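You operate a simulated robot arm through the tools that you are given. There is no shell and no other tool. Be economical: measure what you need, move in short steps, check, and stop when the job is done.

Carry out the task below with a simulated two-armed robot. There is one attempt and no reset: what you move stays moved.

JOB
Take the blue boat and put it on the blue roll. Put the short yellow-block pipe on the top of the steel cart. Put one of the clear flasks from the third shelf from the top of the corner bay on the top shelf of the middle bay. Take the pink box and leave it on the top shelf of the middle bay. Take the blue brush and put it on the middle wall bench. Fetch the yellow-cap flask and stand it on the bench top beside the booth. Take the clear dish on the wall bench near the doors and put it away on the third shelf from the top of the corner bay. Take the short red-block pipe and put it on the middle wall bench. Turn the silver knob of the tall oven to 60 degrees. Put the dish of drying beads from the shelf under the short bench on the bench beside the chest. Shut the wide drawer of the grey cabinet. Do these in any order. Set down upright: short yellow-block pipe, clear flask, pink box, yellow-cap flask, short red-block pipe.

It is judged by the outcome, as a careful person would: the job done as asked, and still so three seconds after it is handed in. It fails if anything else is knocked over, pushed out of place, dropped, spilled or broken. A push-on lid holds only when it is set on centred and level and pressed home; a screw cap is set on level and turned clockwise until tight.

ROBOT AND FRAMES
Two 7-joint arms with two-finger parallel grippers on one trunk, on a base that drives. Base frame: it is fixed to the floor where the robot stands at the start and does not move with it; the origin is under the middle of the robot, x ahead of it, y to its left, z up; the surface under the hand at the start is at about z = 0.86. Lengths are in m, angles in degrees, forces in N, time in s.
The left shoulder is at the start at [0.062, 0.197, 1.104], the right one opposite. With the tool pointing down near the work surface each hand reaches from about 0.3 to 0.72 m from the robot's upright axis, wherever it stands, measured 20 degrees to its own side. Places, roughly: bench beside the chest [-3.1, -5.4, 0.8]; bench top beside the booth [-2.8, -2.6, 0.8]; blue boat (7x4x2 cm) [0.5, -0.1, 0.9]; blue brush (15x4x5 cm) [0.8, -5, 0.9]; blue roll (8x8x3 cm) [0.4, -1.2, 0.9]; clear dish (7x7x3 cm) [0.6, -2.8, 0.9]; clear flask (8x8x10 cm) [-6.1, 0.1, 0.9]; dish of drying beads (10x10x3 cm) [-5.9, -4, 0.3]; middle wall bench [0.6, -1.8, 0.9]; pink box [-6, -0.5, 0.25]; short red-block pipe (7x4x7 cm) [0.4, -1.8, 0.2]; short yellow-block pipe (10x4x7 cm) [0.4, -1.2, 0.2]; silver knob of the tall oven [-5.7, -3.6, 1.5]; third shelf of the corner bay [-6.2, 0.4, 0.9]; top of the steel cart [-1.4, 0.8, 0.8]; top shelf of the middle bay [-6.2, -0.9, 1.6]; wide drawer of the grey cabinet [-4.5, -5.3, 0.8]; yellow-cap flask (15x7x25 cm) [0.7, -3.7, 0.9]. Payload 1.57 kg a hand.
The tool frame of a hand sits at the grasp point between the pads (the TCP): z along the fingers, y along the line on which they close. The tips reach 0.03 m beyond it. Largest opening 0.11 m; finger width 0.024, thickness 0.012; the body of the gripper, 0.048 by 0.112 m, starts 0.078 m behind the TCP.
Orientation is told as [roll, pitch, yaw] about the base's x, y, z axes, in that order, counted from this pose: with the fingers straight down and closing along the base's y, the tool's x points along the base's -x, its y along +y and its z along -z.

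CONTROLS
- The arms move only by the tool step_arm. It takes "left_targets", "right_targets" or both (then of equal length, played together; a hand with none holds still); each is one flat list of numbers, 7 for each row, row after row: the shift along the tool's x, y, z in units of 25 mm (1.0 is 25 mm), then the turn, a rotation vector about the tool's x, y, z in units of 4 degrees (1.0 is 4 degrees), then the gripper command, from -1 (fully open) to 1 (shut), values between in proportion. In form: [tx, ty, tz, rx, ry, rz, grip, tx, ty, tz, rx, ry, rz, grip, ...]. A call has 1 to 12 rows; each row shifts and turns the commanded pose from where the row before left it, along the tool's axes as they then stand. A call with a number of a shift or a turn outside -1 to 1 is refused whole. A row lasts 0.2 s, in which the tool goes at most 0.05 m and 8.6 degrees; a call with a longer step from one row to the next is refused whole, and so is a gripper value outside its range. A pose out of reach is approached as far as the arm can. The call stops where the force on the tool passes 40 N (or 10 N more than at its start, if that is more) or the arm is blocked; 0.2 s more then pass. The fingers move at their own pace (about 0.072 m/s each) and stop on an object; they squeeze with about 29 N. The grip force told is the motor's: it shows also when the fingers shut on nothing. Time passes only in rows, and 0.2 s behind the last, so rows that do not move let the fingers close. The reply holds the time, the measured pose of the TCP, the force on the tool along the base axes, the opening and the grip force, in the units named above and with some noise, with the torque about the TCP (base axes, N m) and any sound that the robot's microphone picked up.
- Cameras (640 x 400 px; columns grow to the right, rows downward): "scene" is now at [0.1014, -0.0133, 1.6781]; the picture's right is [-0.18, -0.98, 0.00], its down [-0.83, 0.16, -0.53] and it looks along [0.52, -0.10, -0.85] (base axes); focal length 273 px, centre (320, 200). "left" rides on the left gripper at [0.07, -0.016, -0.141] in its tool frame; the picture's right is [0.23, 0.97, 0.00], its down [-0.85, 0.20, -0.48] and it looks along [-0.47, 0.11, 0.88] (tool axes); focal length 222 px, centre (320, 200). "right" rides on the right gripper at [0.07, 0.016, -0.141] in its tool frame; the picture's right is [-0.23, 0.97, 0.00], its down [-0.85, -0.20, -0.48] and it looks along [-0.47, -0.11, 0.88] (tool axes); focal length 222 px, centre (320, 200).
- snapshot(camera): a new picture of that camera. The clock stands still meanwhile.
- lift_body(by): slides the trunk up (or, below 0, down) by that many m; the arms and the scene camera ride with it, the base frame stays. It gives what a move gives, with no picture.
- base_move(legs): drives the robot by 1 to 6 legs, each [ahead, left, turn to the left] in m, m and degrees, along the robot's own axes; the way and the turn of a leg run together, so that a leg with both is an arc; at most 1.5 m and 180 degrees a leg. The arms and the cameras ride along, it lands a little off, and it stops where it bumps. It gives what a move gives.
- pan_tilt(pan, tilt): turns the head with the scene camera to pan (to the left, within 86 degrees either way) and tilt (down, from -29 to 69), counted from straight ahead of the robot. It gives what a move gives.
- probe_pixels(camera, pixels): there is no depth. For up to 12 entries [column, row, z] of the newest picture of that camera ("zoom" is the newest enlarged one), the place [x, y] in the base frame at which the ray of that pixel passes the height z, good to about 0.003 m. The clock stands still meanwhile.
- enlarge(camera, box): a new picture of the part [left, top, right, bottom] of that camera's present view, enlarged. The clock stands still meanwhile.
- sign_off(): hands the job in; it is judged then, once.

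Go step by step. Measure first, check grasps and placings, and put right what went wrong. The budget is 350 turns and 268 pictures, counting those below and the enlarged ones. Unless the task says otherwise, let go and move clear before handing in, and close with one line.

The tools are called after ">>>" as name(argument=value, ...) on one line, values as JSON. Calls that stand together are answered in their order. step_arm: Moves the arms, as the interface text tells. Its arguments: {"type":"object","properties":{"left_targets":{"type":"array"},"right_targets":{"type":"array"}},"required":[]} The other tools are called the same way: lift_body (by) slides the trunk up or down; base_move (legs) drives the base; pan_tilt (pan, tilt) turns the head that bears the scene camera; snapshot (camera) takes a picture; probe_pixels (camera, pixels) gives the place at which the rays of pixels pass given heights; enlarge (camera, box) takes an enlarged picture of a part of a camera's view; sign_off () hands the job in.

At the start:

```text
clock: 0.0
left_tcp_pos: [0.49, 0.1008, 1.1153]
left_tcp_rot: [-0.1, 0.1, 0.1]
left_force: [-0.3, 0.0, 0.0]
left_ft_torque: [-0.02, 0.0, 0.02]
left_opening: 0.11
left_grasp_force: 0.0
right_tcp_pos: [0.3985, -0.2113, 1.0828]
right_tcp_rot: [0.0, 0.0, 0.1]
right_force: [-0.1, -0.3, -0.3]
right_ft_torque: [-0.01, 0.01, -0.01]
right_opening: 0.1102
right_grasp_force: 0.0
trunk travel left (down, up): [-0.7, 0.29]
robot x, y, heading: [0.0021, -0.0025, -0.1]
head pan, tilt: [-10.6, 57.7]
```

scene: 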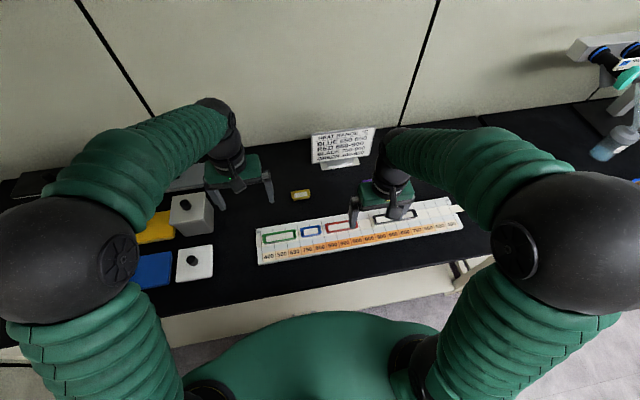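
right: 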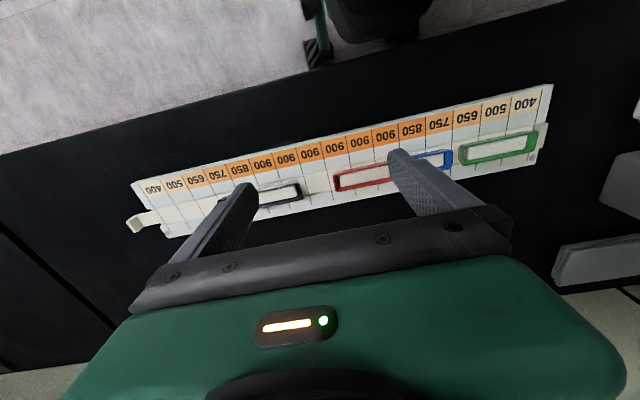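
left: 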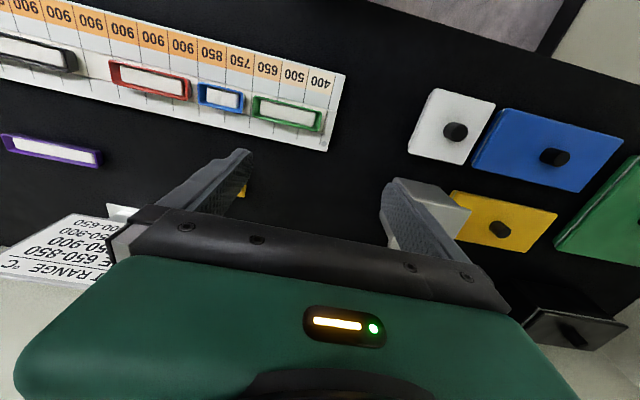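

The scene picture shows a small blue boat near (311,230) between the green and red ones. I'll measure it and look closer.

>>> enlarge(camera="scene", box=[240, 170, 480, 280])

>>> probe_pixels(camera="scene", pixels=[[311, 230, 0.88], [302, 231, 0.88], [321, 229, 0.88], [311, 225, 0.88], [311, 236, 0.88], [265, 237, 0.88], [340, 227, 0.88]])

>>> probe_pixels(camera="left", pixels=[[221, 98, 0.88], [198, 94, 0.88], [244, 101, 0.88], [221, 88, 0.88], [221, 108, 0.88]])

```text
2.67 times, centred on (360, 225) of scene
```

zoom: 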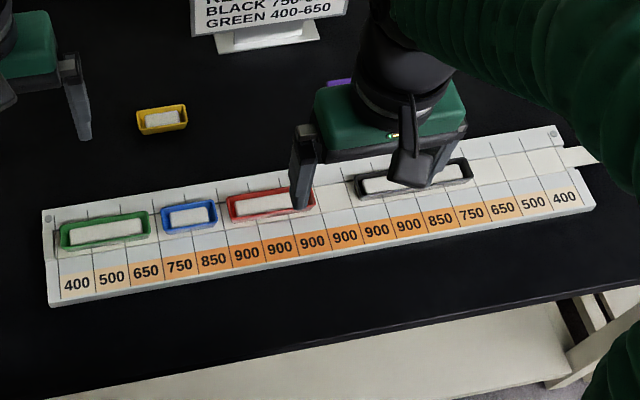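

```text
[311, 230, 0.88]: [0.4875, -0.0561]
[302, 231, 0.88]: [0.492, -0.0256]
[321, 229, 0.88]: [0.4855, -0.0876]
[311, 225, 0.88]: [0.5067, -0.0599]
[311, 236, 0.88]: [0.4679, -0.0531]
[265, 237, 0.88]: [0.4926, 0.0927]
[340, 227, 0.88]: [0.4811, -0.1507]
```

```text
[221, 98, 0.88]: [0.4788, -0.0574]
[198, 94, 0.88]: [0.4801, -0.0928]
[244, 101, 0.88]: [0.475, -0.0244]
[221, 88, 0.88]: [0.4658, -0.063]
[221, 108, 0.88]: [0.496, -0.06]
```

The boat is centred near [0.484, -0.058], long side about along y. I'll slide the base right so that the left hand is above it, and measure the board's slant at the same time.

>>> probe_pixels(camera="scene", pixels=[[257, 249, 0.87], [454, 197, 0.87], [258, 264, 0.865], [463, 228, 0.87]])

>>> base_move(legs=[[0, -0.157, 0]])

>>> step_arm(left_targets=[0, 0, 0, 0, 0, -1, -1, 0, 0, 0, 0, 0, -1, -1, 0, 0, 0, 0, 0, -1, -1, 0, 0, 0, 0, 0, -1, -1, 0, 0, 0, 0, 0, -1, -1, 0, 0, 0, 0, 0, -1, -1, 0, 0, 0, 0, 0, -1, -1, 0, 0, 0, 0, 0, -1, -1, 0, 0, 0, 0, 0, -1, -1, 0, 0, 0, 0, 0, -1, -1, 0, 0, 0, 0, 0, -1, -1])

```text
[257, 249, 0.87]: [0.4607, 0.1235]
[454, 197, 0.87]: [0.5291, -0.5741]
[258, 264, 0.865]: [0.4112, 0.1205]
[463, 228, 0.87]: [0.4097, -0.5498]
```

```text
clock: 1.4
left_tcp_pos: [0.4892, -0.0431, 1.1149]
left_tcp_rot: [-0.6, 0.1, 0.2]
left_force: [0.5, 0.5, 0.0]
left_ft_torque: [-0.05, -0.02, 0.0]
left_opening: 0.11
left_grasp_force: 0.0
right_tcp_pos: [0.3968, -0.3558, 1.0846]
right_tcp_rot: [-0.6, 0.0, 0.3]
right_force: [1.0, 0.6, 0.8]
right_ft_torque: [-0.05, 0.0, 0.02]
right_opening: 0.1098
right_grasp_force: 0.1
trunk travel left (down, up): [-0.7, 0.29]
robot x, y, heading: [-0.0014, -0.1597, 0.2]
head pan, tilt: [-10.6, 57.7]
```

```text
clock: 3.8
left_tcp_pos: [0.4883, -0.0537, 1.1161]
left_tcp_rot: [0.1, 0.0, 44.3]
left_force: [-0.2, -0.2, -0.5]
left_ft_torque: [-0.04, -0.02, -0.02]
left_opening: 0.1099
left_grasp_force: 0.0
right_tcp_pos: [0.3956, -0.3645, 1.0827]
right_tcp_rot: [0.0, -0.1, 0.3]
right_force: [0.1, -0.1, 0.2]
right_ft_torque: [0.0, 0.02, 0.01]
right_opening: 0.1099
right_grasp_force: 0.0
trunk travel left (down, up): [-0.7, 0.29]
robot x, y, heading: [-0.0024, -0.1523, 0.1]
head pan, tilt: [-10.6, 57.7]
```

The board lies square to y (edge x = 0.411 to 0.410), so I finish the turn to yaw 90 and look with the left camera.

>>> step_arm(left_targets=[0, 0, 0.5, 0, 0, -0.952, -1, 0, 0, 0.5, 0, 0, -0.952, -1, 0, 0, 0.5, 0, 0, -0.952, -1, 0, 0, 0.5, 0, 0, -0.952, -1, 0, 0, 0.5, 0, 0, -0.952, -1, 0, 0, 0.5, 0, 0, -0.952, -1, 0, 0, 0.5, 0, 0, -0.952, -1, 0, 0, 0.5, 0, 0, -0.952, -1, 0, 0, 0, 0, 0, -0.952, -1, 0, 0, 0, 0, 0, -0.952, -1, 0, 0, 0, 0, 0, -0.952, -1, 0, 0, 0, 0, 0, -0.952, -1])

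>>> snapshot(camera="left")

```text
clock: 6.4
left_tcp_pos: [0.4873, -0.0583, 1.0167]
left_tcp_rot: [-0.1, -0.1, 90.0]
left_force: [-0.4, -0.2, -0.1]
left_ft_torque: [0.01, 0.02, 0.02]
left_opening: 0.1098
left_grasp_force: 0.0
right_tcp_pos: [0.3962, -0.3691, 1.083]
right_tcp_rot: [0.1, -0.1, 0.3]
right_force: [0.0, 0.2, 0.4]
right_ft_torque: [0.0, -0.02, 0.02]
right_opening: 0.1102
right_grasp_force: 0.1
trunk travel left (down, up): [-0.7, 0.29]
robot x, y, heading: [0.0012, -0.1588, 0.1]
head pan, tilt: [-10.6, 57.7]
```

```text
263 pictures are left
```

left: 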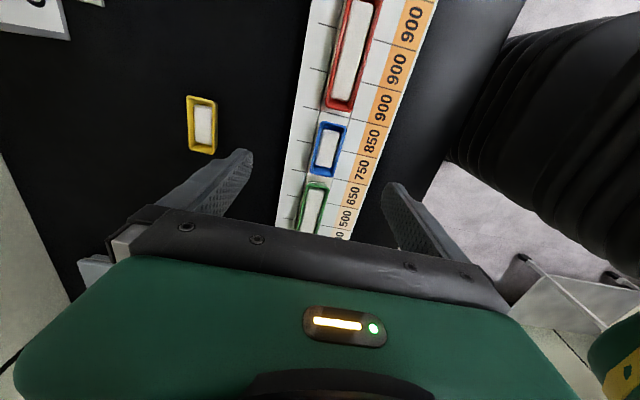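

The blue boat shows at (327,150), so I probe its edges to set the hand over it.

>>> probe_pixels(camera="left", pixels=[[328, 149, 0.885], [332, 123, 0.885], [323, 177, 0.885], [314, 148, 0.885], [343, 152, 0.885], [315, 210, 0.885]])

```text
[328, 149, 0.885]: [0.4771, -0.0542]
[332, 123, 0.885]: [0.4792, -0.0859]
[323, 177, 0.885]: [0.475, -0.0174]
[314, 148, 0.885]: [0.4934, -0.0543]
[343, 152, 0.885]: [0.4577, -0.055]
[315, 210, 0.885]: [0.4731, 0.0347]
```

The boat's centre is [0.477, -0.053]. I descend onto it and close.

>>> step_arm(left_targets=[-0.16, 0.36, 0.6, 0, 0, 0, -0.5, 0, 0, 0.8, 0, 0, 0, -0.4, 0, 0, 0.8, 0, 0, 0, -0.4, 0, 0, 0.8, 0, 0, 0, -0.4, 0, 0, 0.8, 0, 0, 0, -0.4, 0, 0, 0.6, 0, 0, 0, -0.4, 0, 0, 0.4, 0, 0, 0, -0.4, 0, 0, 0, 0, 0, 0, -0.4])

>>> snapshot(camera="left")

```text
clock: 8.0
left_tcp_pos: [0.4794, -0.0532, 0.907]
left_tcp_rot: [-0.6, -0.1, 89.9]
left_force: [-3.8, 1.7, 19.9]
left_ft_torque: [-0.08, 1.09, -0.05]
left_opening: 0.0799
left_grasp_force: 2.0
right_tcp_pos: [0.3941, -0.3697, 1.0836]
right_tcp_rot: [0.2, -0.1, 0.3]
right_force: [0.5, -0.1, -0.5]
right_ft_torque: [0.01, 0.02, 0.01]
right_opening: 0.1102
right_grasp_force: 0.0
trunk travel left (down, up): [-0.7, 0.29]
robot x, y, heading: [0.0012, -0.1586, 0.2]
head pan, tilt: [-10.6, 57.7]
stopped in row 7 (left hand): the force on the tool passed its limit at 49 N (the readings are from after the stop); the commanded pose is now the measured one
```

```text
262 pictures are left
```

left: 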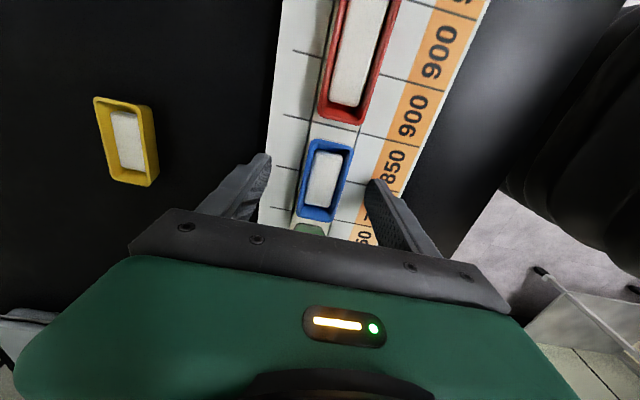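

Touched at tip height about 0.877, so the board is higher than assumed. I measure the boat again at its proper height.

>>> probe_pixels(camera="left", pixels=[[330, 142, 0.895], [317, 219, 0.895], [304, 178, 0.895], [350, 180, 0.895], [323, 205, 0.877], [326, 155, 0.877]])

```text
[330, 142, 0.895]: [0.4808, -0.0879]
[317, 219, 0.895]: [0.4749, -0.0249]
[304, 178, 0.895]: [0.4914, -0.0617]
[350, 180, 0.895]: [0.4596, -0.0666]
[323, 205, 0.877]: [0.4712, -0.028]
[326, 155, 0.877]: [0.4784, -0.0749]
```

Boat centre is [0.476, -0.057]; I raise 3 mm, nudge and close.

>>> step_arm(left_targets=[0.14, 0.1, -0.12, 0, 0, 0, -0.3, 0, 0, 0, 0, 0, 0, 0.2, 0, 0, 0, 0, 0, 0, 0.6, 0, 0, 0, 0, 0, 0, 1, 0, 0, 0, 0, 0, 0, 1, 0, 0, 0, 0, 0, 0, 1, 0, 0, 0, 0, 0, 0, 1])

>>> step_arm(left_targets=[0, 0, -0.5, 0, 0, 0, 1, 0, 0, -1, 0, 0, 0, 1, 0, 0, -1, 0, 0, 0, 1, 0, 0, -1, 0, 0, 0, 1, 0, 0, -1, 0, 0, 0, 1, 0, 0, -1, 0, 0, 0, 1, 0, 0, -1, 0, 0, 0, 1])

>>> snapshot(camera="left")

```text
clock: 9.6
left_tcp_pos: [0.48, -0.0576, 0.9079]
left_tcp_rot: [-0.5, -0.1, 89.9]
left_force: [-0.3, -0.4, 0.3]
left_ft_torque: [-0.01, -0.01, 0.03]
left_opening: 0.0254
left_grasp_force: 29.4
right_tcp_pos: [0.3954, -0.3691, 1.083]
right_tcp_rot: [0.1, -0.1, 0.3]
right_force: [0.3, 1.0, 0.9]
right_ft_torque: [0.03, -0.04, 0.0]
right_opening: 0.1099
right_grasp_force: 0.0
trunk travel left (down, up): [-0.7, 0.29]
robot x, y, heading: [0.0006, -0.1538, 0.1]
head pan, tilt: [-10.6, 57.7]
```

```text
clock: 11.2
left_tcp_pos: [0.4777, -0.058, 1.0713]
left_tcp_rot: [-0.5, -0.1, 90.0]
left_force: [-1.6, 0.3, -0.8]
left_ft_torque: [-0.01, -0.02, -0.23]
left_opening: 0.0253
left_grasp_force: 27.4
right_tcp_pos: [0.3949, -0.3691, 1.0834]
right_tcp_rot: [0.3, -0.3, 0.4]
right_force: [1.2, -1.2, -0.1]
right_ft_torque: [0.01, 0.02, -0.01]
right_opening: 0.1101
right_grasp_force: 0.0
trunk travel left (down, up): [-0.7, 0.29]
robot x, y, heading: [0.0002, -0.157, 0.2]
head pan, tilt: [-10.6, 57.7]
```

```text
261 pictures are left
```

left: 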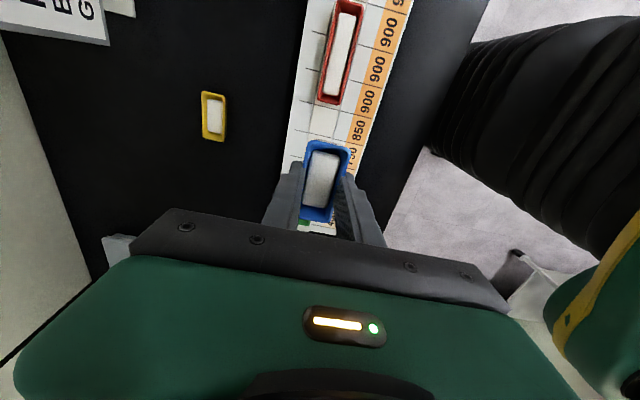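

The boat is held (opening 0.025). Next I look to the right, toward the roll.

>>> pan_tilt(pan=-55, tilt=35)

>>> snapshot(camera="scene")

```text
clock: 12.3
left_tcp_pos: [0.4791, -0.0581, 1.0707]
left_tcp_rot: [-0.5, 0.0, 89.9]
left_force: [0.4, 0.2, -1.4]
left_ft_torque: [0.03, 0.01, -0.04]
left_opening: 0.0258
left_grasp_force: 29.6
right_tcp_pos: [0.3953, -0.3702, 1.0836]
right_tcp_rot: [0.2, 0.0, 0.4]
right_force: [-0.4, 0.5, 0.3]
right_ft_torque: [0.01, 0.02, -0.01]
right_opening: 0.1102
right_grasp_force: 0.1
trunk travel left (down, up): [-0.7, 0.29]
robot x, y, heading: [0.0008, -0.1571, 0.3]
head pan, tilt: [-55.0, 35.0]
```

```text
260 pictures are left
```

scene: 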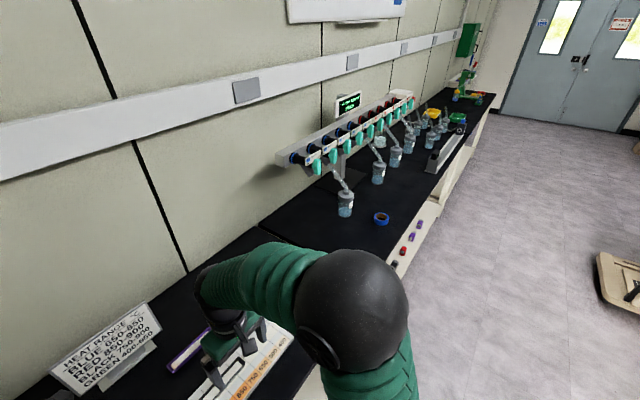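

The blue roll is at (381,218), in front of a row of glassware. I back off, drive right and look again.

>>> base_move(legs=[[-0.3, 0, 0], [0, -1.14, 0]])

>>> pan_tilt(pan=0, tilt=45)

>>> snapshot(camera="scene")

>>> snapshot(camera="left")

```text
clock: 19.8
left_tcp_pos: [0.1686, -1.241, 1.0716]
left_tcp_rot: [-0.5, -0.1, 87.8]
left_force: [-0.9, 0.5, -0.4]
left_ft_torque: [-0.01, 0.22, 0.09]
left_opening: 0.0257
left_grasp_force: 28.6
right_tcp_pos: [0.0745, -1.5484, 1.0844]
right_tcp_rot: [0.2, -0.2, -1.9]
right_force: [-0.2, 1.0, 0.4]
right_ft_torque: [-0.02, -0.04, 0.0]
right_opening: 0.1098
right_grasp_force: 0.1
trunk travel left (down, up): [-0.7, 0.29]
robot x, y, heading: [-0.3122, -1.3245, -2.0]
head pan, tilt: [-55.0, 35.0]
```

```text
clock: 21.1
left_tcp_pos: [0.1675, -1.2423, 1.0715]
left_tcp_rot: [-0.5, -0.1, 87.9]
left_force: [-0.4, -0.5, -0.2]
left_ft_torque: [-0.01, -0.01, -0.01]
left_opening: 0.0255
left_grasp_force: 29.4
right_tcp_pos: [0.0736, -1.5511, 1.0835]
right_tcp_rot: [0.2, -0.2, -1.9]
right_force: [-0.2, 0.2, 0.6]
right_ft_torque: [0.0, 0.03, 0.04]
right_opening: 0.11
right_grasp_force: 0.1
trunk travel left (down, up): [-0.7, 0.29]
robot x, y, heading: [-0.3116, -1.3232, -2.2]
head pan, tilt: [0.0, 45.0]
```

```text
259 pictures are left
```

scene: 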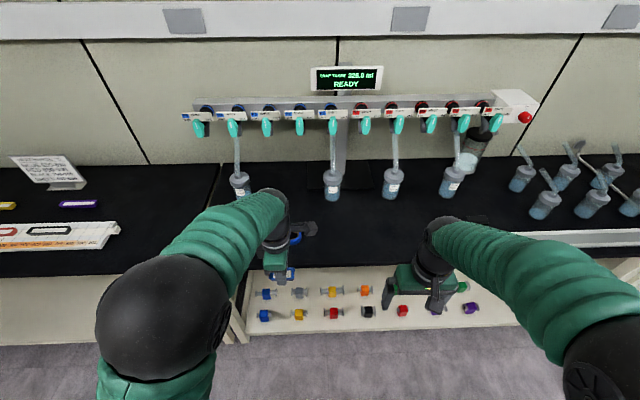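

```text
258 pictures are left
```

left: 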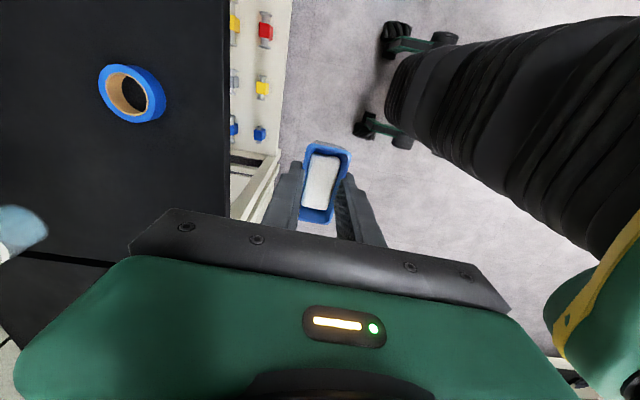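

The roll shows in the left view centred near (131,94). I probe its rim at the top and its foot.

>>> probe_pixels(camera="left", pixels=[[126, 93, 0.89], [99, 90, 0.89], [158, 96, 0.89], [129, 64, 0.89], [126, 93, 0.88], [240, 150, 0.86]])

>>> enlarge(camera="left", box=[70, 40, 390, 240])

```text
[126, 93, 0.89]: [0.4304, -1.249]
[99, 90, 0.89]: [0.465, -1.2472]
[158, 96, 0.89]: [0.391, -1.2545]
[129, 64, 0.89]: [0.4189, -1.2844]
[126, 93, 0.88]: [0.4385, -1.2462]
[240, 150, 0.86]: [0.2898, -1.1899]
```

```text
2.00 times, centred on (230, 140) of left
```

zoom: 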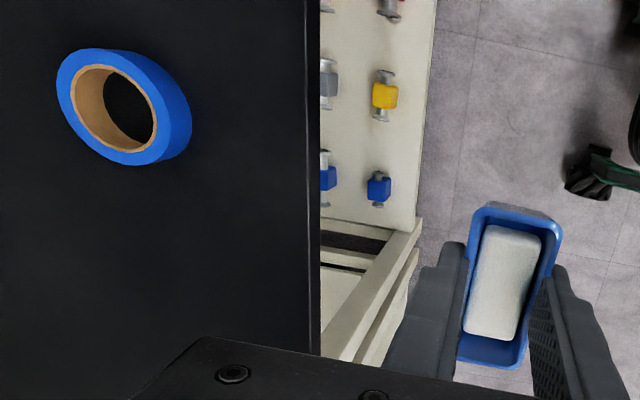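

Roll top centre is about [0.430, -1.249]. I drive ahead 0.262 to bring the held boat above it.

>>> base_move(legs=[[0.262, 0.003, 0]])

>>> snapshot(camera="left")

```text
clock: 23.0
left_tcp_pos: [0.4324, -1.2479, 1.0726]
left_tcp_rot: [-0.6, -0.2, 88.0]
left_force: [0.4, 0.4, -0.3]
left_ft_torque: [-0.01, 0.04, 0.02]
left_opening: 0.026
left_grasp_force: 29.2
right_tcp_pos: [0.338, -1.5554, 1.0835]
right_tcp_rot: [0.1, -0.4, -1.7]
right_force: [-0.1, -0.9, 0.2]
right_ft_torque: [0.01, 0.03, 0.0]
right_opening: 0.1099
right_grasp_force: 0.0
trunk travel left (down, up): [-0.7, 0.29]
robot x, y, heading: [-0.0418, -1.3331, -1.8]
head pan, tilt: [0.0, 45.0]
```

```text
256 pictures are left
```

left: 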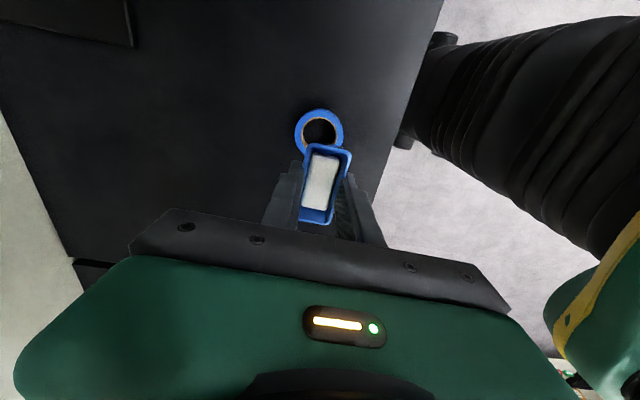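

The roll now spans columns 294-344 at about row 131; I check its place from here.

>>> probe_pixels(camera="left", pixels=[[319, 131, 0.89], [294, 130, 0.89], [344, 133, 0.89], [321, 108, 0.89]])

>>> enlarge(camera="left", box=[240, 80, 400, 180])

```text
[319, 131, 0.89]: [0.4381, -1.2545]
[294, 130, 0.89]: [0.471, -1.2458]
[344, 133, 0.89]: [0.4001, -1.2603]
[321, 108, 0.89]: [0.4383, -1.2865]
```

```text
4.00 times, centred on (320, 130) of left
```

zoom: 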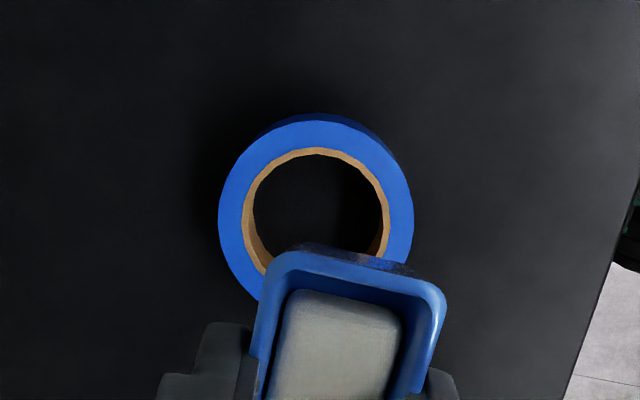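

The roll's centre is about [0.437, -1.250]. I descend most of the way and look.

>>> step_arm(left_targets=[0.06, -0.2, 0.8, 0, 0, 0, 1, 0, 0, 0.8, 0, 0, 0, 1, 0, 0, 0.8, 0, 0, 0, 1, 0, 0, 0.8, 0, 0, 0, 1, 0, 0, 0.8, 0, 0, 0, 1, 0, 0, 0.8, 0, 0, 0, 1, 0, 0, 0.8, 0, 0, 0, 1, 0, 0, 0, 0, 0, 0, 1])

>>> enlarge(camera="left", box=[200, 80, 440, 230])

```text
clock: 24.8
left_tcp_pos: [0.44, -1.2478, 0.9345]
left_tcp_rot: [-0.6, 0.0, 88.0]
left_force: [-0.7, -0.4, -0.3]
left_ft_torque: [-0.03, -0.02, -0.02]
left_opening: 0.0258
left_grasp_force: 28.7
right_tcp_pos: [0.338, -1.5561, 1.0847]
right_tcp_rot: [0.3, -0.1, -1.7]
right_force: [0.1, 0.3, -0.5]
right_ft_torque: [-0.02, 0.02, 0.01]
right_opening: 0.1097
right_grasp_force: 0.0
trunk travel left (down, up): [-0.7, 0.29]
robot x, y, heading: [-0.0507, -1.3266, -2.0]
head pan, tilt: [0.0, 45.0]
```

```text
2.67 times, centred on (320, 155) of left
```

zoom: 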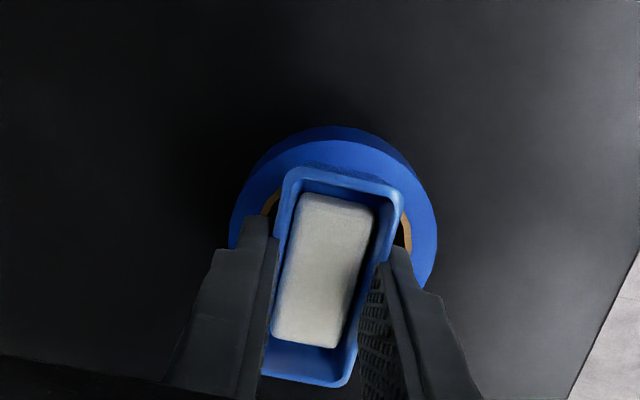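

I check the roll's centre (about pixel (325,171)) against the tool.

>>> probe_pixels(camera="left", pixels=[[325, 171.5, 0.883], [286, 171, 0.883], [364, 171, 0.883], [325, 133, 0.883]])

```text
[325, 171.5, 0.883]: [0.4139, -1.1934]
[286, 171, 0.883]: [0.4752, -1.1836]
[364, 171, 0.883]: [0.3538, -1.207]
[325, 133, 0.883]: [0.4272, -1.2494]
```

That used the older picture, so I probe with the zoomed one.

>>> probe_pixels(camera="zoom", pixels=[[333, 244, 0.883], [229, 240, 0.883], [437, 240, 0.883], [338, 140, 0.883], [293, 170, 0.921], [399, 190, 0.921], [263, 372, 0.921], [335, 385, 0.921]])

```text
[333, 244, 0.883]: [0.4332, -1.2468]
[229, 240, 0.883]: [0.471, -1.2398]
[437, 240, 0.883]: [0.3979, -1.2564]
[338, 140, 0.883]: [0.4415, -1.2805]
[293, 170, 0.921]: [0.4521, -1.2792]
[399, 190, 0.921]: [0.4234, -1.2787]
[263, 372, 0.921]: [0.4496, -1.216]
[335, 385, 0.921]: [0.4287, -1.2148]
```

Boat centre [0.438, -1.247] matches roll centre [0.436, -1.246]. I lower gently to touch.

>>> step_arm(left_targets=[0, 0.08, 0.3, 0, 0, 0, 1, 0, 0, 0.2, 0, 0, 0, 1, 0, 0, 0.12, 0, 0, 0, 1, 0, 0, 0.1, 0, 0, 0, 1, 0, 0, 0.06, 0, 0, 0, 1, 0, 0, 0, 0, 0, 0, 1])

```text
clock: 26.2
left_tcp_pos: [0.4369, -1.2495, 0.9123]
left_tcp_rot: [-0.8, 0.0, 88.1]
left_force: [0.8, -0.5, 12.7]
left_ft_torque: [0.02, 0.38, -0.04]
left_opening: 0.0259
left_grasp_force: 28.5
right_tcp_pos: [0.3384, -1.556, 1.0856]
right_tcp_rot: [0.2, -0.3, -1.7]
right_force: [-0.4, -0.4, -0.2]
right_ft_torque: [0.0, 0.03, 0.03]
right_opening: 0.1101
right_grasp_force: 0.2
trunk travel left (down, up): [-0.7, 0.29]
robot x, y, heading: [-0.0478, -1.3321, -2.0]
head pan, tilt: [0.0, 45.0]
```

Contact (12.7 N up). I open partway, rise and check.

>>> step_arm(left_targets=[0, 0, 0, 0, 0, 0, 0.3, 0, 0, 0, 0, 0, 0, 0, 0, 0, 0, 0, 0, 0, -0.3, 0, 0, 0, 0, 0, 0, -0.3, 0, 0, -0.5, 0, 0, 0, -0.3, 0, 0, -1, 0, 0, 0, -0.3, 0, 0, -1, 0, 0, 0, -0.3, 0, 0, -1, 0, 0, 0, -0.3, 0, 0, -1, 0, 0, 0, -0.3, 0, 0, -1, 0, 0, 0, -0.3, 0, 0, -1, 0, 0, 0, -0.3])

>>> enlarge(camera="left", box=[200, 80, 440, 230])

```text
clock: 28.6
left_tcp_pos: [0.4338, -1.2503, 1.0765]
left_tcp_rot: [-0.6, -0.1, 88.0]
left_force: [-0.4, -0.4, 0.7]
left_ft_torque: [0.02, 0.0, 0.01]
left_opening: 0.0715
left_grasp_force: 0.0
right_tcp_pos: [0.3384, -1.5565, 1.0832]
right_tcp_rot: [0.3, -0.3, -1.7]
right_force: [-0.4, 0.2, 0.3]
right_ft_torque: [-0.02, 0.0, 0.01]
right_opening: 0.11
right_grasp_force: 0.1
trunk travel left (down, up): [-0.7, 0.29]
robot x, y, heading: [-0.0486, -1.3279, -1.6]
head pan, tilt: [0.0, 45.0]
```

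```text
2.67 times, centred on (320, 155) of left
```

zoom: 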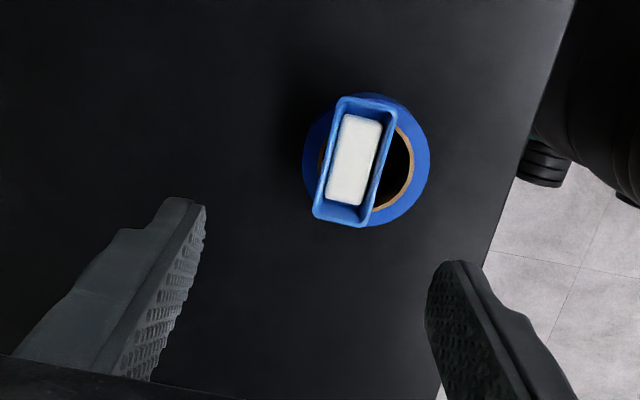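

The boat rests on the roll. Now I back off to look at the pipes on the low shelf.

>>> base_move(legs=[[-0.5, 0, 1.8]])

>>> pan_tilt(pan=0, tilt=50)

>>> snapshot(camera="scene")

>>> enlarge(camera="scene", box=[200, 130, 520, 330])

```text
clock: 31.5
left_tcp_pos: [-0.0546, -1.2289, 1.0759]
left_tcp_rot: [-0.5, -0.2, 89.4]
left_force: [-0.3, 0.3, -0.4]
left_ft_torque: [-0.01, -0.01, 0.0]
left_opening: 0.0715
left_grasp_force: 0.1
right_tcp_pos: [-0.1418, -1.5363, 1.0816]
right_tcp_rot: [0.2, -0.2, -0.3]
right_force: [-0.9, -0.3, 0.4]
right_ft_torque: [-0.02, -0.01, 0.0]
right_opening: 0.1094
right_grasp_force: 0.1
trunk travel left (down, up): [-0.7, 0.29]
robot x, y, heading: [-0.5376, -1.3207, -0.3]
head pan, tilt: [0.0, 45.0]
```

```text
clock: 32.1
left_tcp_pos: [-0.0553, -1.2302, 1.0766]
left_tcp_rot: [-0.6, 0.0, 89.4]
left_force: [0.3, 0.3, -0.3]
left_ft_torque: [-0.01, -0.02, 0.0]
left_opening: 0.0714
left_grasp_force: 0.1
right_tcp_pos: [-0.1448, -1.5365, 1.085]
right_tcp_rot: [0.2, -0.3, -0.3]
right_force: [0.5, -0.4, -0.2]
right_ft_torque: [0.02, 0.02, -0.01]
right_opening: 0.11
right_grasp_force: 0.0
trunk travel left (down, up): [-0.7, 0.29]
robot x, y, heading: [-0.5345, -1.3236, -0.3]
head pan, tilt: [0.0, 50.0]
```

```text
252 pictures are left
```

scene: 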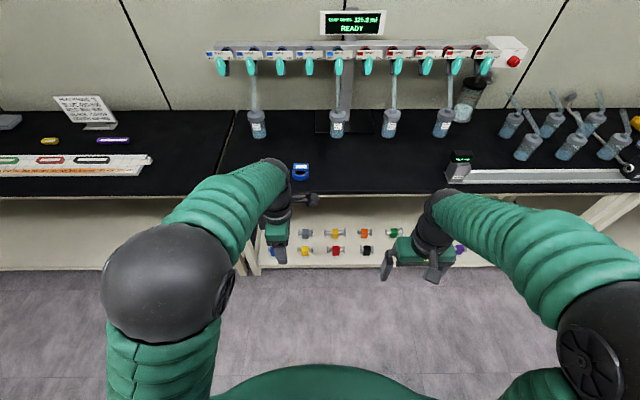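

```text
2.00 times, centred on (360, 230) of scene
```

zoom: 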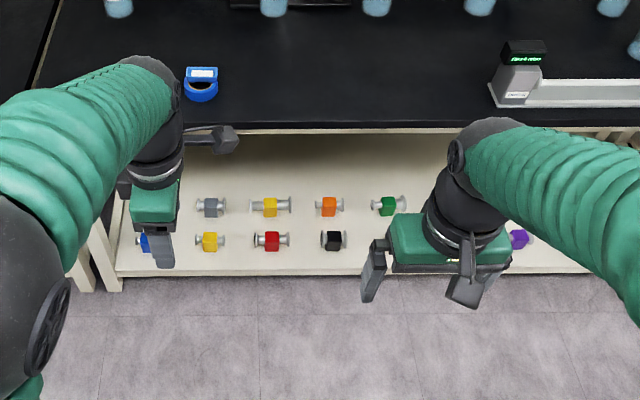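

Two yellow pipes: zoom (209,241) and (270,205). I'll move the arms aside by moving the base and probe positions first.

>>> probe_pixels(camera="zoom", pixels=[[209, 241, 0.2], [195, 243, 0.2], [224, 241, 0.2], [270, 207, 0.2], [249, 207, 0.2], [291, 207, 0.2], [271, 241, 0.2], [518, 238, 0.2], [130, 275, 0.14], [400, 275, 0.14]])

>>> base_move(legs=[[-0.35, -0.25, 0]])

>>> pan_tilt(pan=0, tilt=38)

>>> enlarge(camera="scene", box=[200, 100, 520, 300])

```text
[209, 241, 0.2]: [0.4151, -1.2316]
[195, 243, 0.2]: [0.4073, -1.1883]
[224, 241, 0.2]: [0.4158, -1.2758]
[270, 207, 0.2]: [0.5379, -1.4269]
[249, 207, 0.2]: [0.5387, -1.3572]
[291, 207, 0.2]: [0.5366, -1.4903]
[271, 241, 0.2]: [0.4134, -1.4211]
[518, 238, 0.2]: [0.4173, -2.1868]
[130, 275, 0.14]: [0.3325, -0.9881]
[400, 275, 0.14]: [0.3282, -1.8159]
```

```text
clock: 34.8
left_tcp_pos: [-0.4152, -1.4737, 1.0761]
left_tcp_rot: [-0.6, 0.2, 89.9]
left_force: [0.4, 1.1, -0.1]
left_ft_torque: [0.02, -0.02, 0.01]
left_opening: 0.0715
left_grasp_force: 0.1
right_tcp_pos: [-0.5008, -1.7817, 1.0853]
right_tcp_rot: [-0.1, -0.2, 0.3]
right_force: [0.2, 0.0, 0.1]
right_ft_torque: [-0.03, 0.03, 0.01]
right_opening: 0.1101
right_grasp_force: 0.1
trunk travel left (down, up): [-0.7, 0.29]
robot x, y, heading: [-0.8977, -1.5751, -0.0]
head pan, tilt: [0.0, 50.0]
```

```text
clock: 35.5
left_tcp_pos: [-0.4173, -1.475, 1.0777]
left_tcp_rot: [-0.6, -0.1, 90.0]
left_force: [0.4, -0.1, 0.5]
left_ft_torque: [-0.01, 0.0, 0.03]
left_opening: 0.0716
left_grasp_force: 0.0
right_tcp_pos: [-0.5028, -1.7834, 1.0847]
right_tcp_rot: [0.2, -0.3, 0.3]
right_force: [0.3, 0.7, -0.2]
right_ft_torque: [0.0, 0.01, -0.02]
right_opening: 0.11
right_grasp_force: 0.1
trunk travel left (down, up): [-0.7, 0.29]
robot x, y, heading: [-0.8954, -1.5721, -0.1]
head pan, tilt: [0.0, 38.0]
```

```text
2.00 times, centred on (360, 200) of scene
```

zoom: 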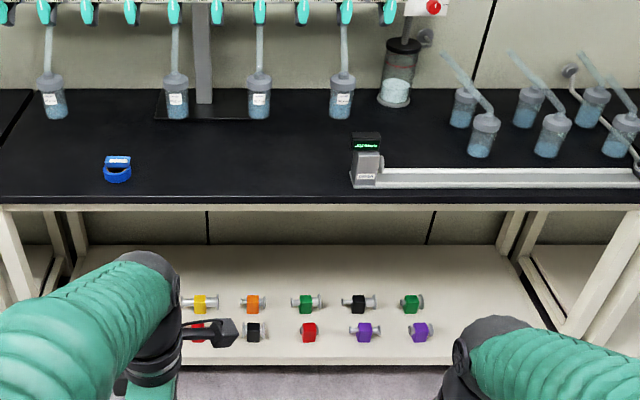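

The short red-block pipe is at zoom (310,330), the yellow one was at [0.415, -1.232]. I'll probe red and the shelf.

>>> probe_pixels(camera="zoom", pixels=[[310, 330, 0.17], [304, 340, 0.14], [316, 340, 0.14], [310, 321, 0.2], [318, 331, 0.17], [420, 330, 0.17], [365, 330, 0.17], [300, 362, 0.14], [580, 333, 0.14], [310, 300, 0.17], [205, 300, 0.17]])

>>> enlarge(camera="scene", box=[280, 230, 440, 330])

```text
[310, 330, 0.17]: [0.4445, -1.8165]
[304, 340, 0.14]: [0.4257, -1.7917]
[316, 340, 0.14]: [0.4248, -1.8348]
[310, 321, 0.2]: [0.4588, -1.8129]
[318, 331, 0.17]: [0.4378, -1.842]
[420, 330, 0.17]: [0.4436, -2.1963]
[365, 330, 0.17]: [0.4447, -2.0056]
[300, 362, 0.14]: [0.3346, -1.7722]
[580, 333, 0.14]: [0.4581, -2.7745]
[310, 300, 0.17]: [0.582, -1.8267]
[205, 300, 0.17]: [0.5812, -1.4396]
```

```text
4.00 times, centred on (360, 280) of scene
```

zoom: 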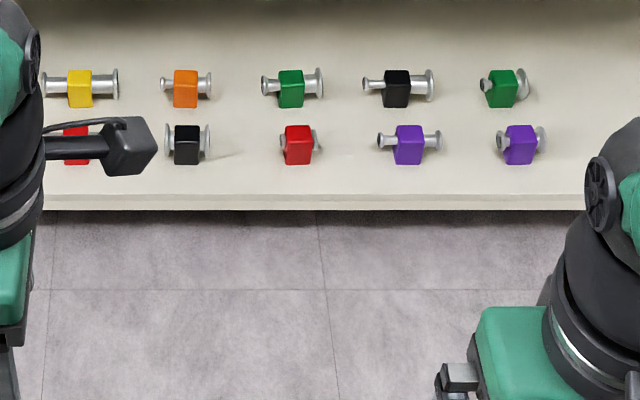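

I lower the trunk here and drive up to the red pipe to look with the left camera.

>>> lift_body(by=-0.66)

>>> base_move(legs=[[0, -0.34, 0], [0.62, 0, 0]])

>>> snapshot(camera="left")

>>> snapshot(camera="scene")

```text
refused: -0.66 is not a number from -0.4 to 0.4
```

```text
clock: 40.9
left_tcp_pos: [0.2221, -1.8271, 1.0775]
left_tcp_rot: [-0.8, 0.1, 89.0]
left_force: [0.3, 0.1, 0.3]
left_ft_torque: [-0.04, -0.01, 0.02]
left_opening: 0.0713
left_grasp_force: 0.1
right_tcp_pos: [0.1324, -2.1335, 1.0838]
right_tcp_rot: [0.1, -0.5, -0.8]
right_force: [0.1, 0.6, -0.3]
right_ft_torque: [0.01, -0.02, -0.02]
right_opening: 0.11
right_grasp_force: 0.2
trunk travel left (down, up): [-0.7, 0.29]
robot x, y, heading: [-0.2526, -1.9134, -0.9]
head pan, tilt: [0.0, 38.0]
```

```text
248 pictures are left
```

left: 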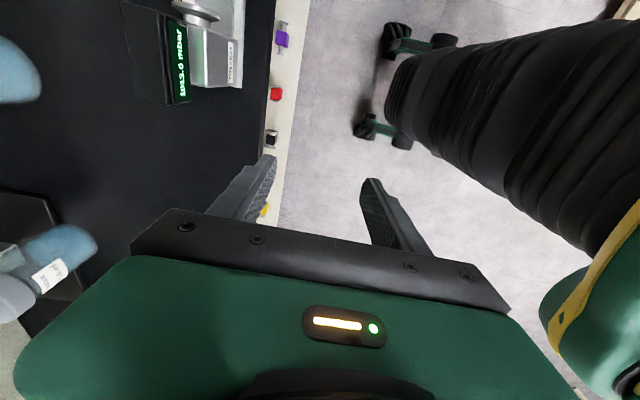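

```text
247 pictures are left
```

scene: 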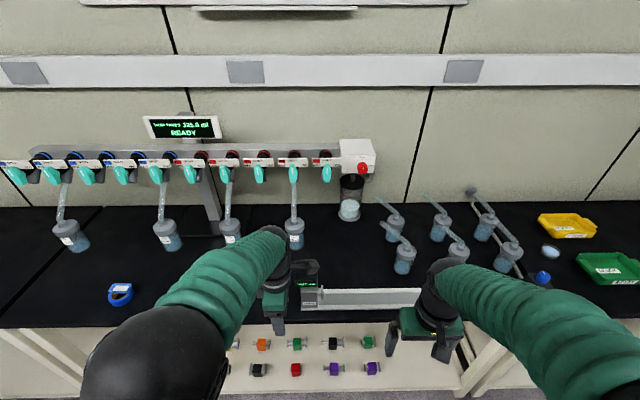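

The lift takes at most 0.4 a call. I back off, lower in two goes, then drive in again.

>>> base_move(legs=[[-0.25, 0.0, 0.9]])

>>> lift_body(by=-0.34)

>>> lift_body(by=-0.34)

>>> snapshot(camera="left")

>>> snapshot(camera="scene")

```text
clock: 42.7
left_tcp_pos: [-0.0213, -1.8178, 1.0764]
left_tcp_rot: [-0.6, -0.1, 89.9]
left_force: [-1.3, 0.4, -0.1]
left_ft_torque: [0.0, 0.0, 0.0]
left_opening: 0.0716
left_grasp_force: 0.1
right_tcp_pos: [-0.1081, -2.1256, 1.084]
right_tcp_rot: [0.2, -0.2, 0.2]
right_force: [0.2, -0.1, 0.3]
right_ft_torque: [0.02, -0.03, 0.01]
right_opening: 0.1101
right_grasp_force: 0.0
trunk travel left (down, up): [-0.7, 0.29]
robot x, y, heading: [-0.4985, -1.9117, 0.1]
head pan, tilt: [0.0, 38.0]
```

```text
clock: 46.0
left_tcp_pos: [-0.0249, -1.8184, 0.7391]
left_tcp_rot: [-0.8, -0.2, 89.8]
left_force: [0.3, -0.3, 0.6]
left_ft_torque: [0.0, 0.01, 0.0]
left_opening: 0.0714
left_grasp_force: 0.0
right_tcp_pos: [-0.1126, -2.126, 0.7461]
right_tcp_rot: [0.2, -0.4, 0.3]
right_force: [0.5, -0.3, 0.6]
right_ft_torque: [0.0, 0.01, -0.02]
right_opening: 0.11
right_grasp_force: 0.0
trunk travel left (down, up): [-0.36, 0.63]
robot x, y, heading: [-0.4998, -1.913, -0.3]
head pan, tilt: [0.0, 38.0]
```

```text
clock: 49.4
left_tcp_pos: [-0.0252, -1.8172, 0.399]
left_tcp_rot: [-0.8, -0.2, 89.8]
left_force: [1.0, -0.4, 0.1]
left_ft_torque: [0.04, 0.02, 0.02]
left_opening: 0.0714
left_grasp_force: 0.2
right_tcp_pos: [-0.1121, -2.1257, 0.4055]
right_tcp_rot: [0.2, -0.4, 0.1]
right_force: [-1.0, -0.3, 0.1]
right_ft_torque: [-0.03, -0.02, 0.0]
right_opening: 0.1101
right_grasp_force: 0.1
trunk travel left (down, up): [-0.02, 0.97]
robot x, y, heading: [-0.5015, -1.9096, -0.2]
head pan, tilt: [0.0, 38.0]
```

```text
246 pictures are left
```

left: 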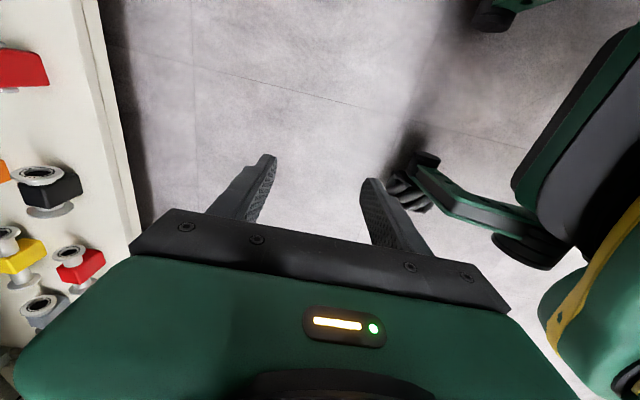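

```text
245 pictures are left
```

scene: 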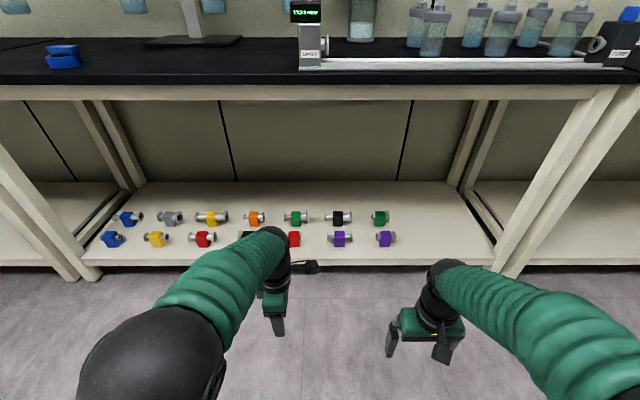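

The shelf is in sight; the arms clear the bench apron. I drive in 0.28 and look again.

>>> base_move(legs=[[0.28, 0, 0]])

>>> snapshot(camera="left")

>>> pan_tilt(pan=25, tilt=45)

>>> snapshot(camera="scene")

```text
clock: 51.4
left_tcp_pos: [0.258, -1.8164, 0.3982]
left_tcp_rot: [-0.8, 0.0, 90.0]
left_force: [0.3, 1.1, 0.1]
left_ft_torque: [0.0, 0.0, 0.01]
left_opening: 0.0715
left_grasp_force: 0.1
right_tcp_pos: [0.1719, -2.1252, 0.4051]
right_tcp_rot: [0.3, -0.4, 0.4]
right_force: [0.5, 0.3, -0.6]
right_ft_torque: [0.04, 0.01, 0.0]
right_opening: 0.11
right_grasp_force: 0.0
trunk travel left (down, up): [-0.02, 0.97]
robot x, y, heading: [-0.2141, -1.9114, 0.3]
head pan, tilt: [0.0, 38.0]
```

```text
244 pictures are left
```

left: 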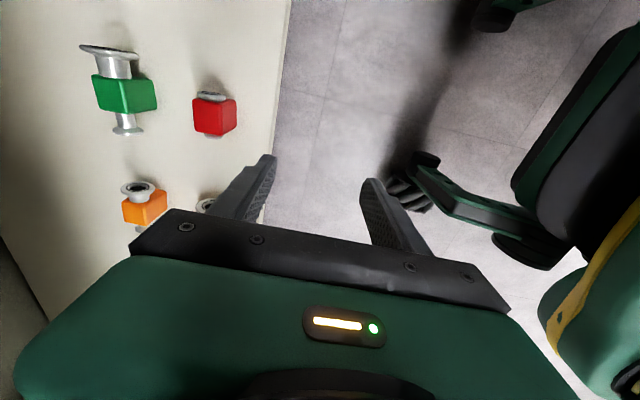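

```text
clock: 52.2
left_tcp_pos: [0.2586, -1.8163, 0.3988]
left_tcp_rot: [-0.9, -0.1, 89.9]
left_force: [-0.6, -0.1, -0.4]
left_ft_torque: [0.0, 0.0, 0.01]
left_opening: 0.0715
left_grasp_force: 0.1
right_tcp_pos: [0.1723, -2.1251, 0.4054]
right_tcp_rot: [0.1, -0.6, 0.4]
right_force: [0.2, -0.3, -0.2]
right_ft_torque: [-0.06, 0.0, 0.01]
right_opening: 0.11
right_grasp_force: 0.0
trunk travel left (down, up): [-0.02, 0.97]
robot x, y, heading: [-0.2173, -1.9115, 0.1]
head pan, tilt: [25.0, 45.0]
```

```text
243 pictures are left
```

scene: 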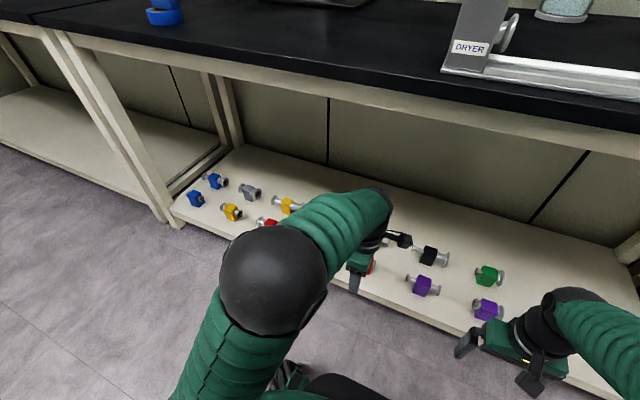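

The red block is at (214,115) in the left view; I probe it at several heights against the earlier scene estimate.

>>> probe_pixels(camera="left", pixels=[[214, 100, 0.2], [214, 115, 0.18], [214, 115, 0.22], [195, 110, 0.2], [236, 105, 0.2], [236, 122, 0.15], [215, 136, 0.15], [270, 130, 0.13], [212, 94, 0.2]])

>>> enlarge(camera="left", box=[60, 20, 300, 170])

```text
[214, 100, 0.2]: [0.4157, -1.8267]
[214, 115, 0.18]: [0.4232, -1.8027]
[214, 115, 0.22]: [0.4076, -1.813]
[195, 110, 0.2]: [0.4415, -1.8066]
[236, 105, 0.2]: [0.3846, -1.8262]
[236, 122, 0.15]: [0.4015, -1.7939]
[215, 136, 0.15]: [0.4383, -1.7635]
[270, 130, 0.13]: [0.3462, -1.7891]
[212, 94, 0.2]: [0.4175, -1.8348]
```

```text
2.67 times, centred on (180, 95) of left
```

zoom: 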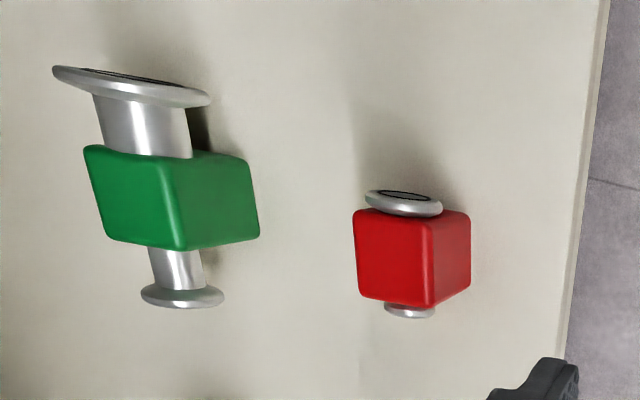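

Triangulating gives the red block's top near z 0.24, centre about [0.405, -1.818]. I drive 0.147 in and look down on it.

>>> base_move(legs=[[0.147, 0, 0]])

>>> snapshot(camera="left")

>>> snapshot(camera="scene")

```text
clock: 53.6
left_tcp_pos: [0.4052, -1.8155, 0.3976]
left_tcp_rot: [-0.8, -0.2, 90.0]
left_force: [0.0, 0.4, -0.2]
left_ft_torque: [0.02, 0.0, 0.0]
left_opening: 0.0717
left_grasp_force: 0.0
right_tcp_pos: [0.3193, -2.1247, 0.4047]
right_tcp_rot: [0.3, -0.5, 0.4]
right_force: [-0.7, 0.6, 0.1]
right_ft_torque: [-0.01, 0.02, -0.01]
right_opening: 0.1102
right_grasp_force: 0.1
trunk travel left (down, up): [-0.02, 0.97]
robot x, y, heading: [-0.0675, -1.9113, 0.0]
head pan, tilt: [25.0, 45.0]
```

```text
241 pictures are left
```

left: 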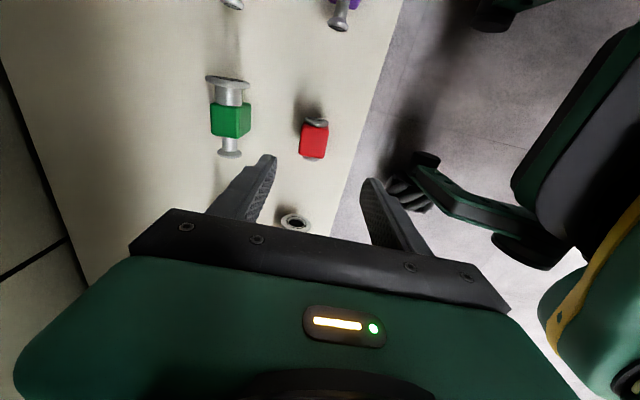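

```text
240 pictures are left
```

scene: 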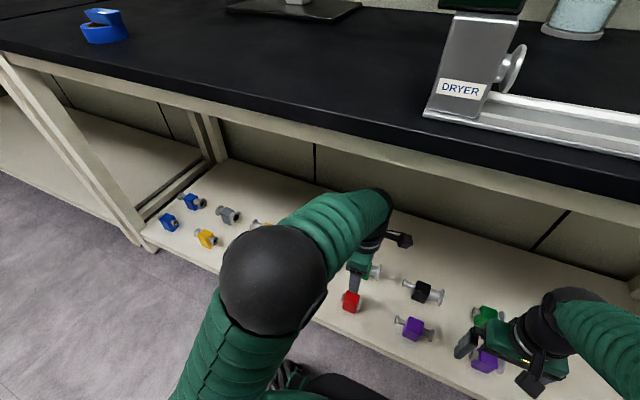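

Red block now at (314,138) with its flange at (317,121). I probe it.

>>> probe_pixels(camera="left", pixels=[[301, 136, 0.23], [329, 140, 0.23], [315, 124, 0.23], [312, 156, 0.23], [301, 136, 0.2], [329, 140, 0.2], [315, 124, 0.2], [312, 156, 0.2]])

>>> enlarge(camera="left", box=[250, 90, 410, 190])

```text
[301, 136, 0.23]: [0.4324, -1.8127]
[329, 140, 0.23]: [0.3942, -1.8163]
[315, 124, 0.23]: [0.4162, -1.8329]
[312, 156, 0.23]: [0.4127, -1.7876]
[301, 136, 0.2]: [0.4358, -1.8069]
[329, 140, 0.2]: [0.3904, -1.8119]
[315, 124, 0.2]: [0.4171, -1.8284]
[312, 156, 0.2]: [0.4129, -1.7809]
```

```text
4.00 times, centred on (330, 140) of left
```

zoom: 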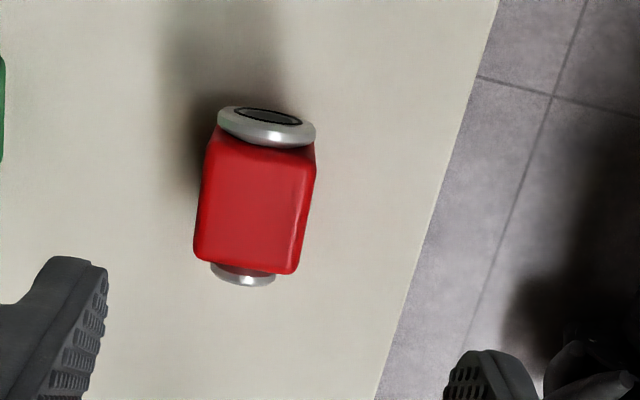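

Block centre [0.414, -1.810], top about 0.23. I shift, descend and close on it.

>>> step_arm(left_targets=[-0.2, -0.36, 0.8, 0, 0, 0, -0.4, 0, 0, 0.9, 0, 0, 0, -0.4, 0, 0, 0.9, 0, 0, 0, -0.4, 0, 0, 0.9, 0, 0, 0, -0.4, 0, 0, 0.9, 0, 0, 0, -0.4, 0, 0, 0.9, 0, 0, 0, -0.4, 0, 0, 0.8, 0, 0, 0, -0.4, 0, 0, 0.5, 0, 0, 0, -0.4, 0, 0, 0, 0, 0, 0, -0.4])

>>> snapshot(camera="left")

```text
clock: 55.6
left_tcp_pos: [0.4161, -1.8108, 0.2334]
left_tcp_rot: [-0.9, -0.1, 90.0]
left_force: [0.1, -0.6, -0.7]
left_ft_torque: [0.0, 0.01, 0.0]
left_opening: 0.0767
left_grasp_force: 0.0
right_tcp_pos: [0.3205, -2.1255, 0.4042]
right_tcp_rot: [0.3, -0.4, 0.4]
right_force: [-0.3, 1.1, 0.6]
right_ft_torque: [-0.01, 0.02, -0.01]
right_opening: 0.1099
right_grasp_force: 0.0
trunk travel left (down, up): [-0.02, 0.97]
robot x, y, heading: [-0.0663, -1.913, 0.3]
head pan, tilt: [25.0, 45.0]
```

```text
238 pictures are left
```

left: 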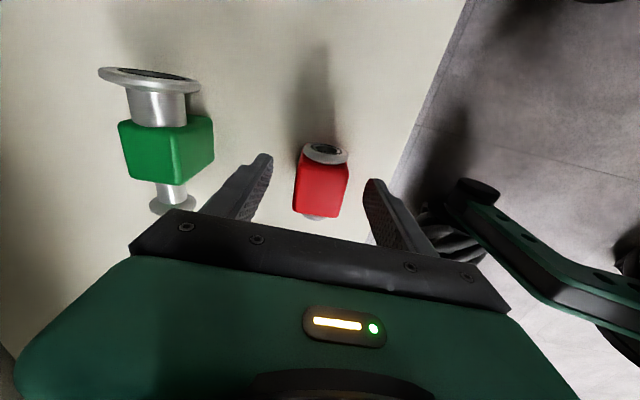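

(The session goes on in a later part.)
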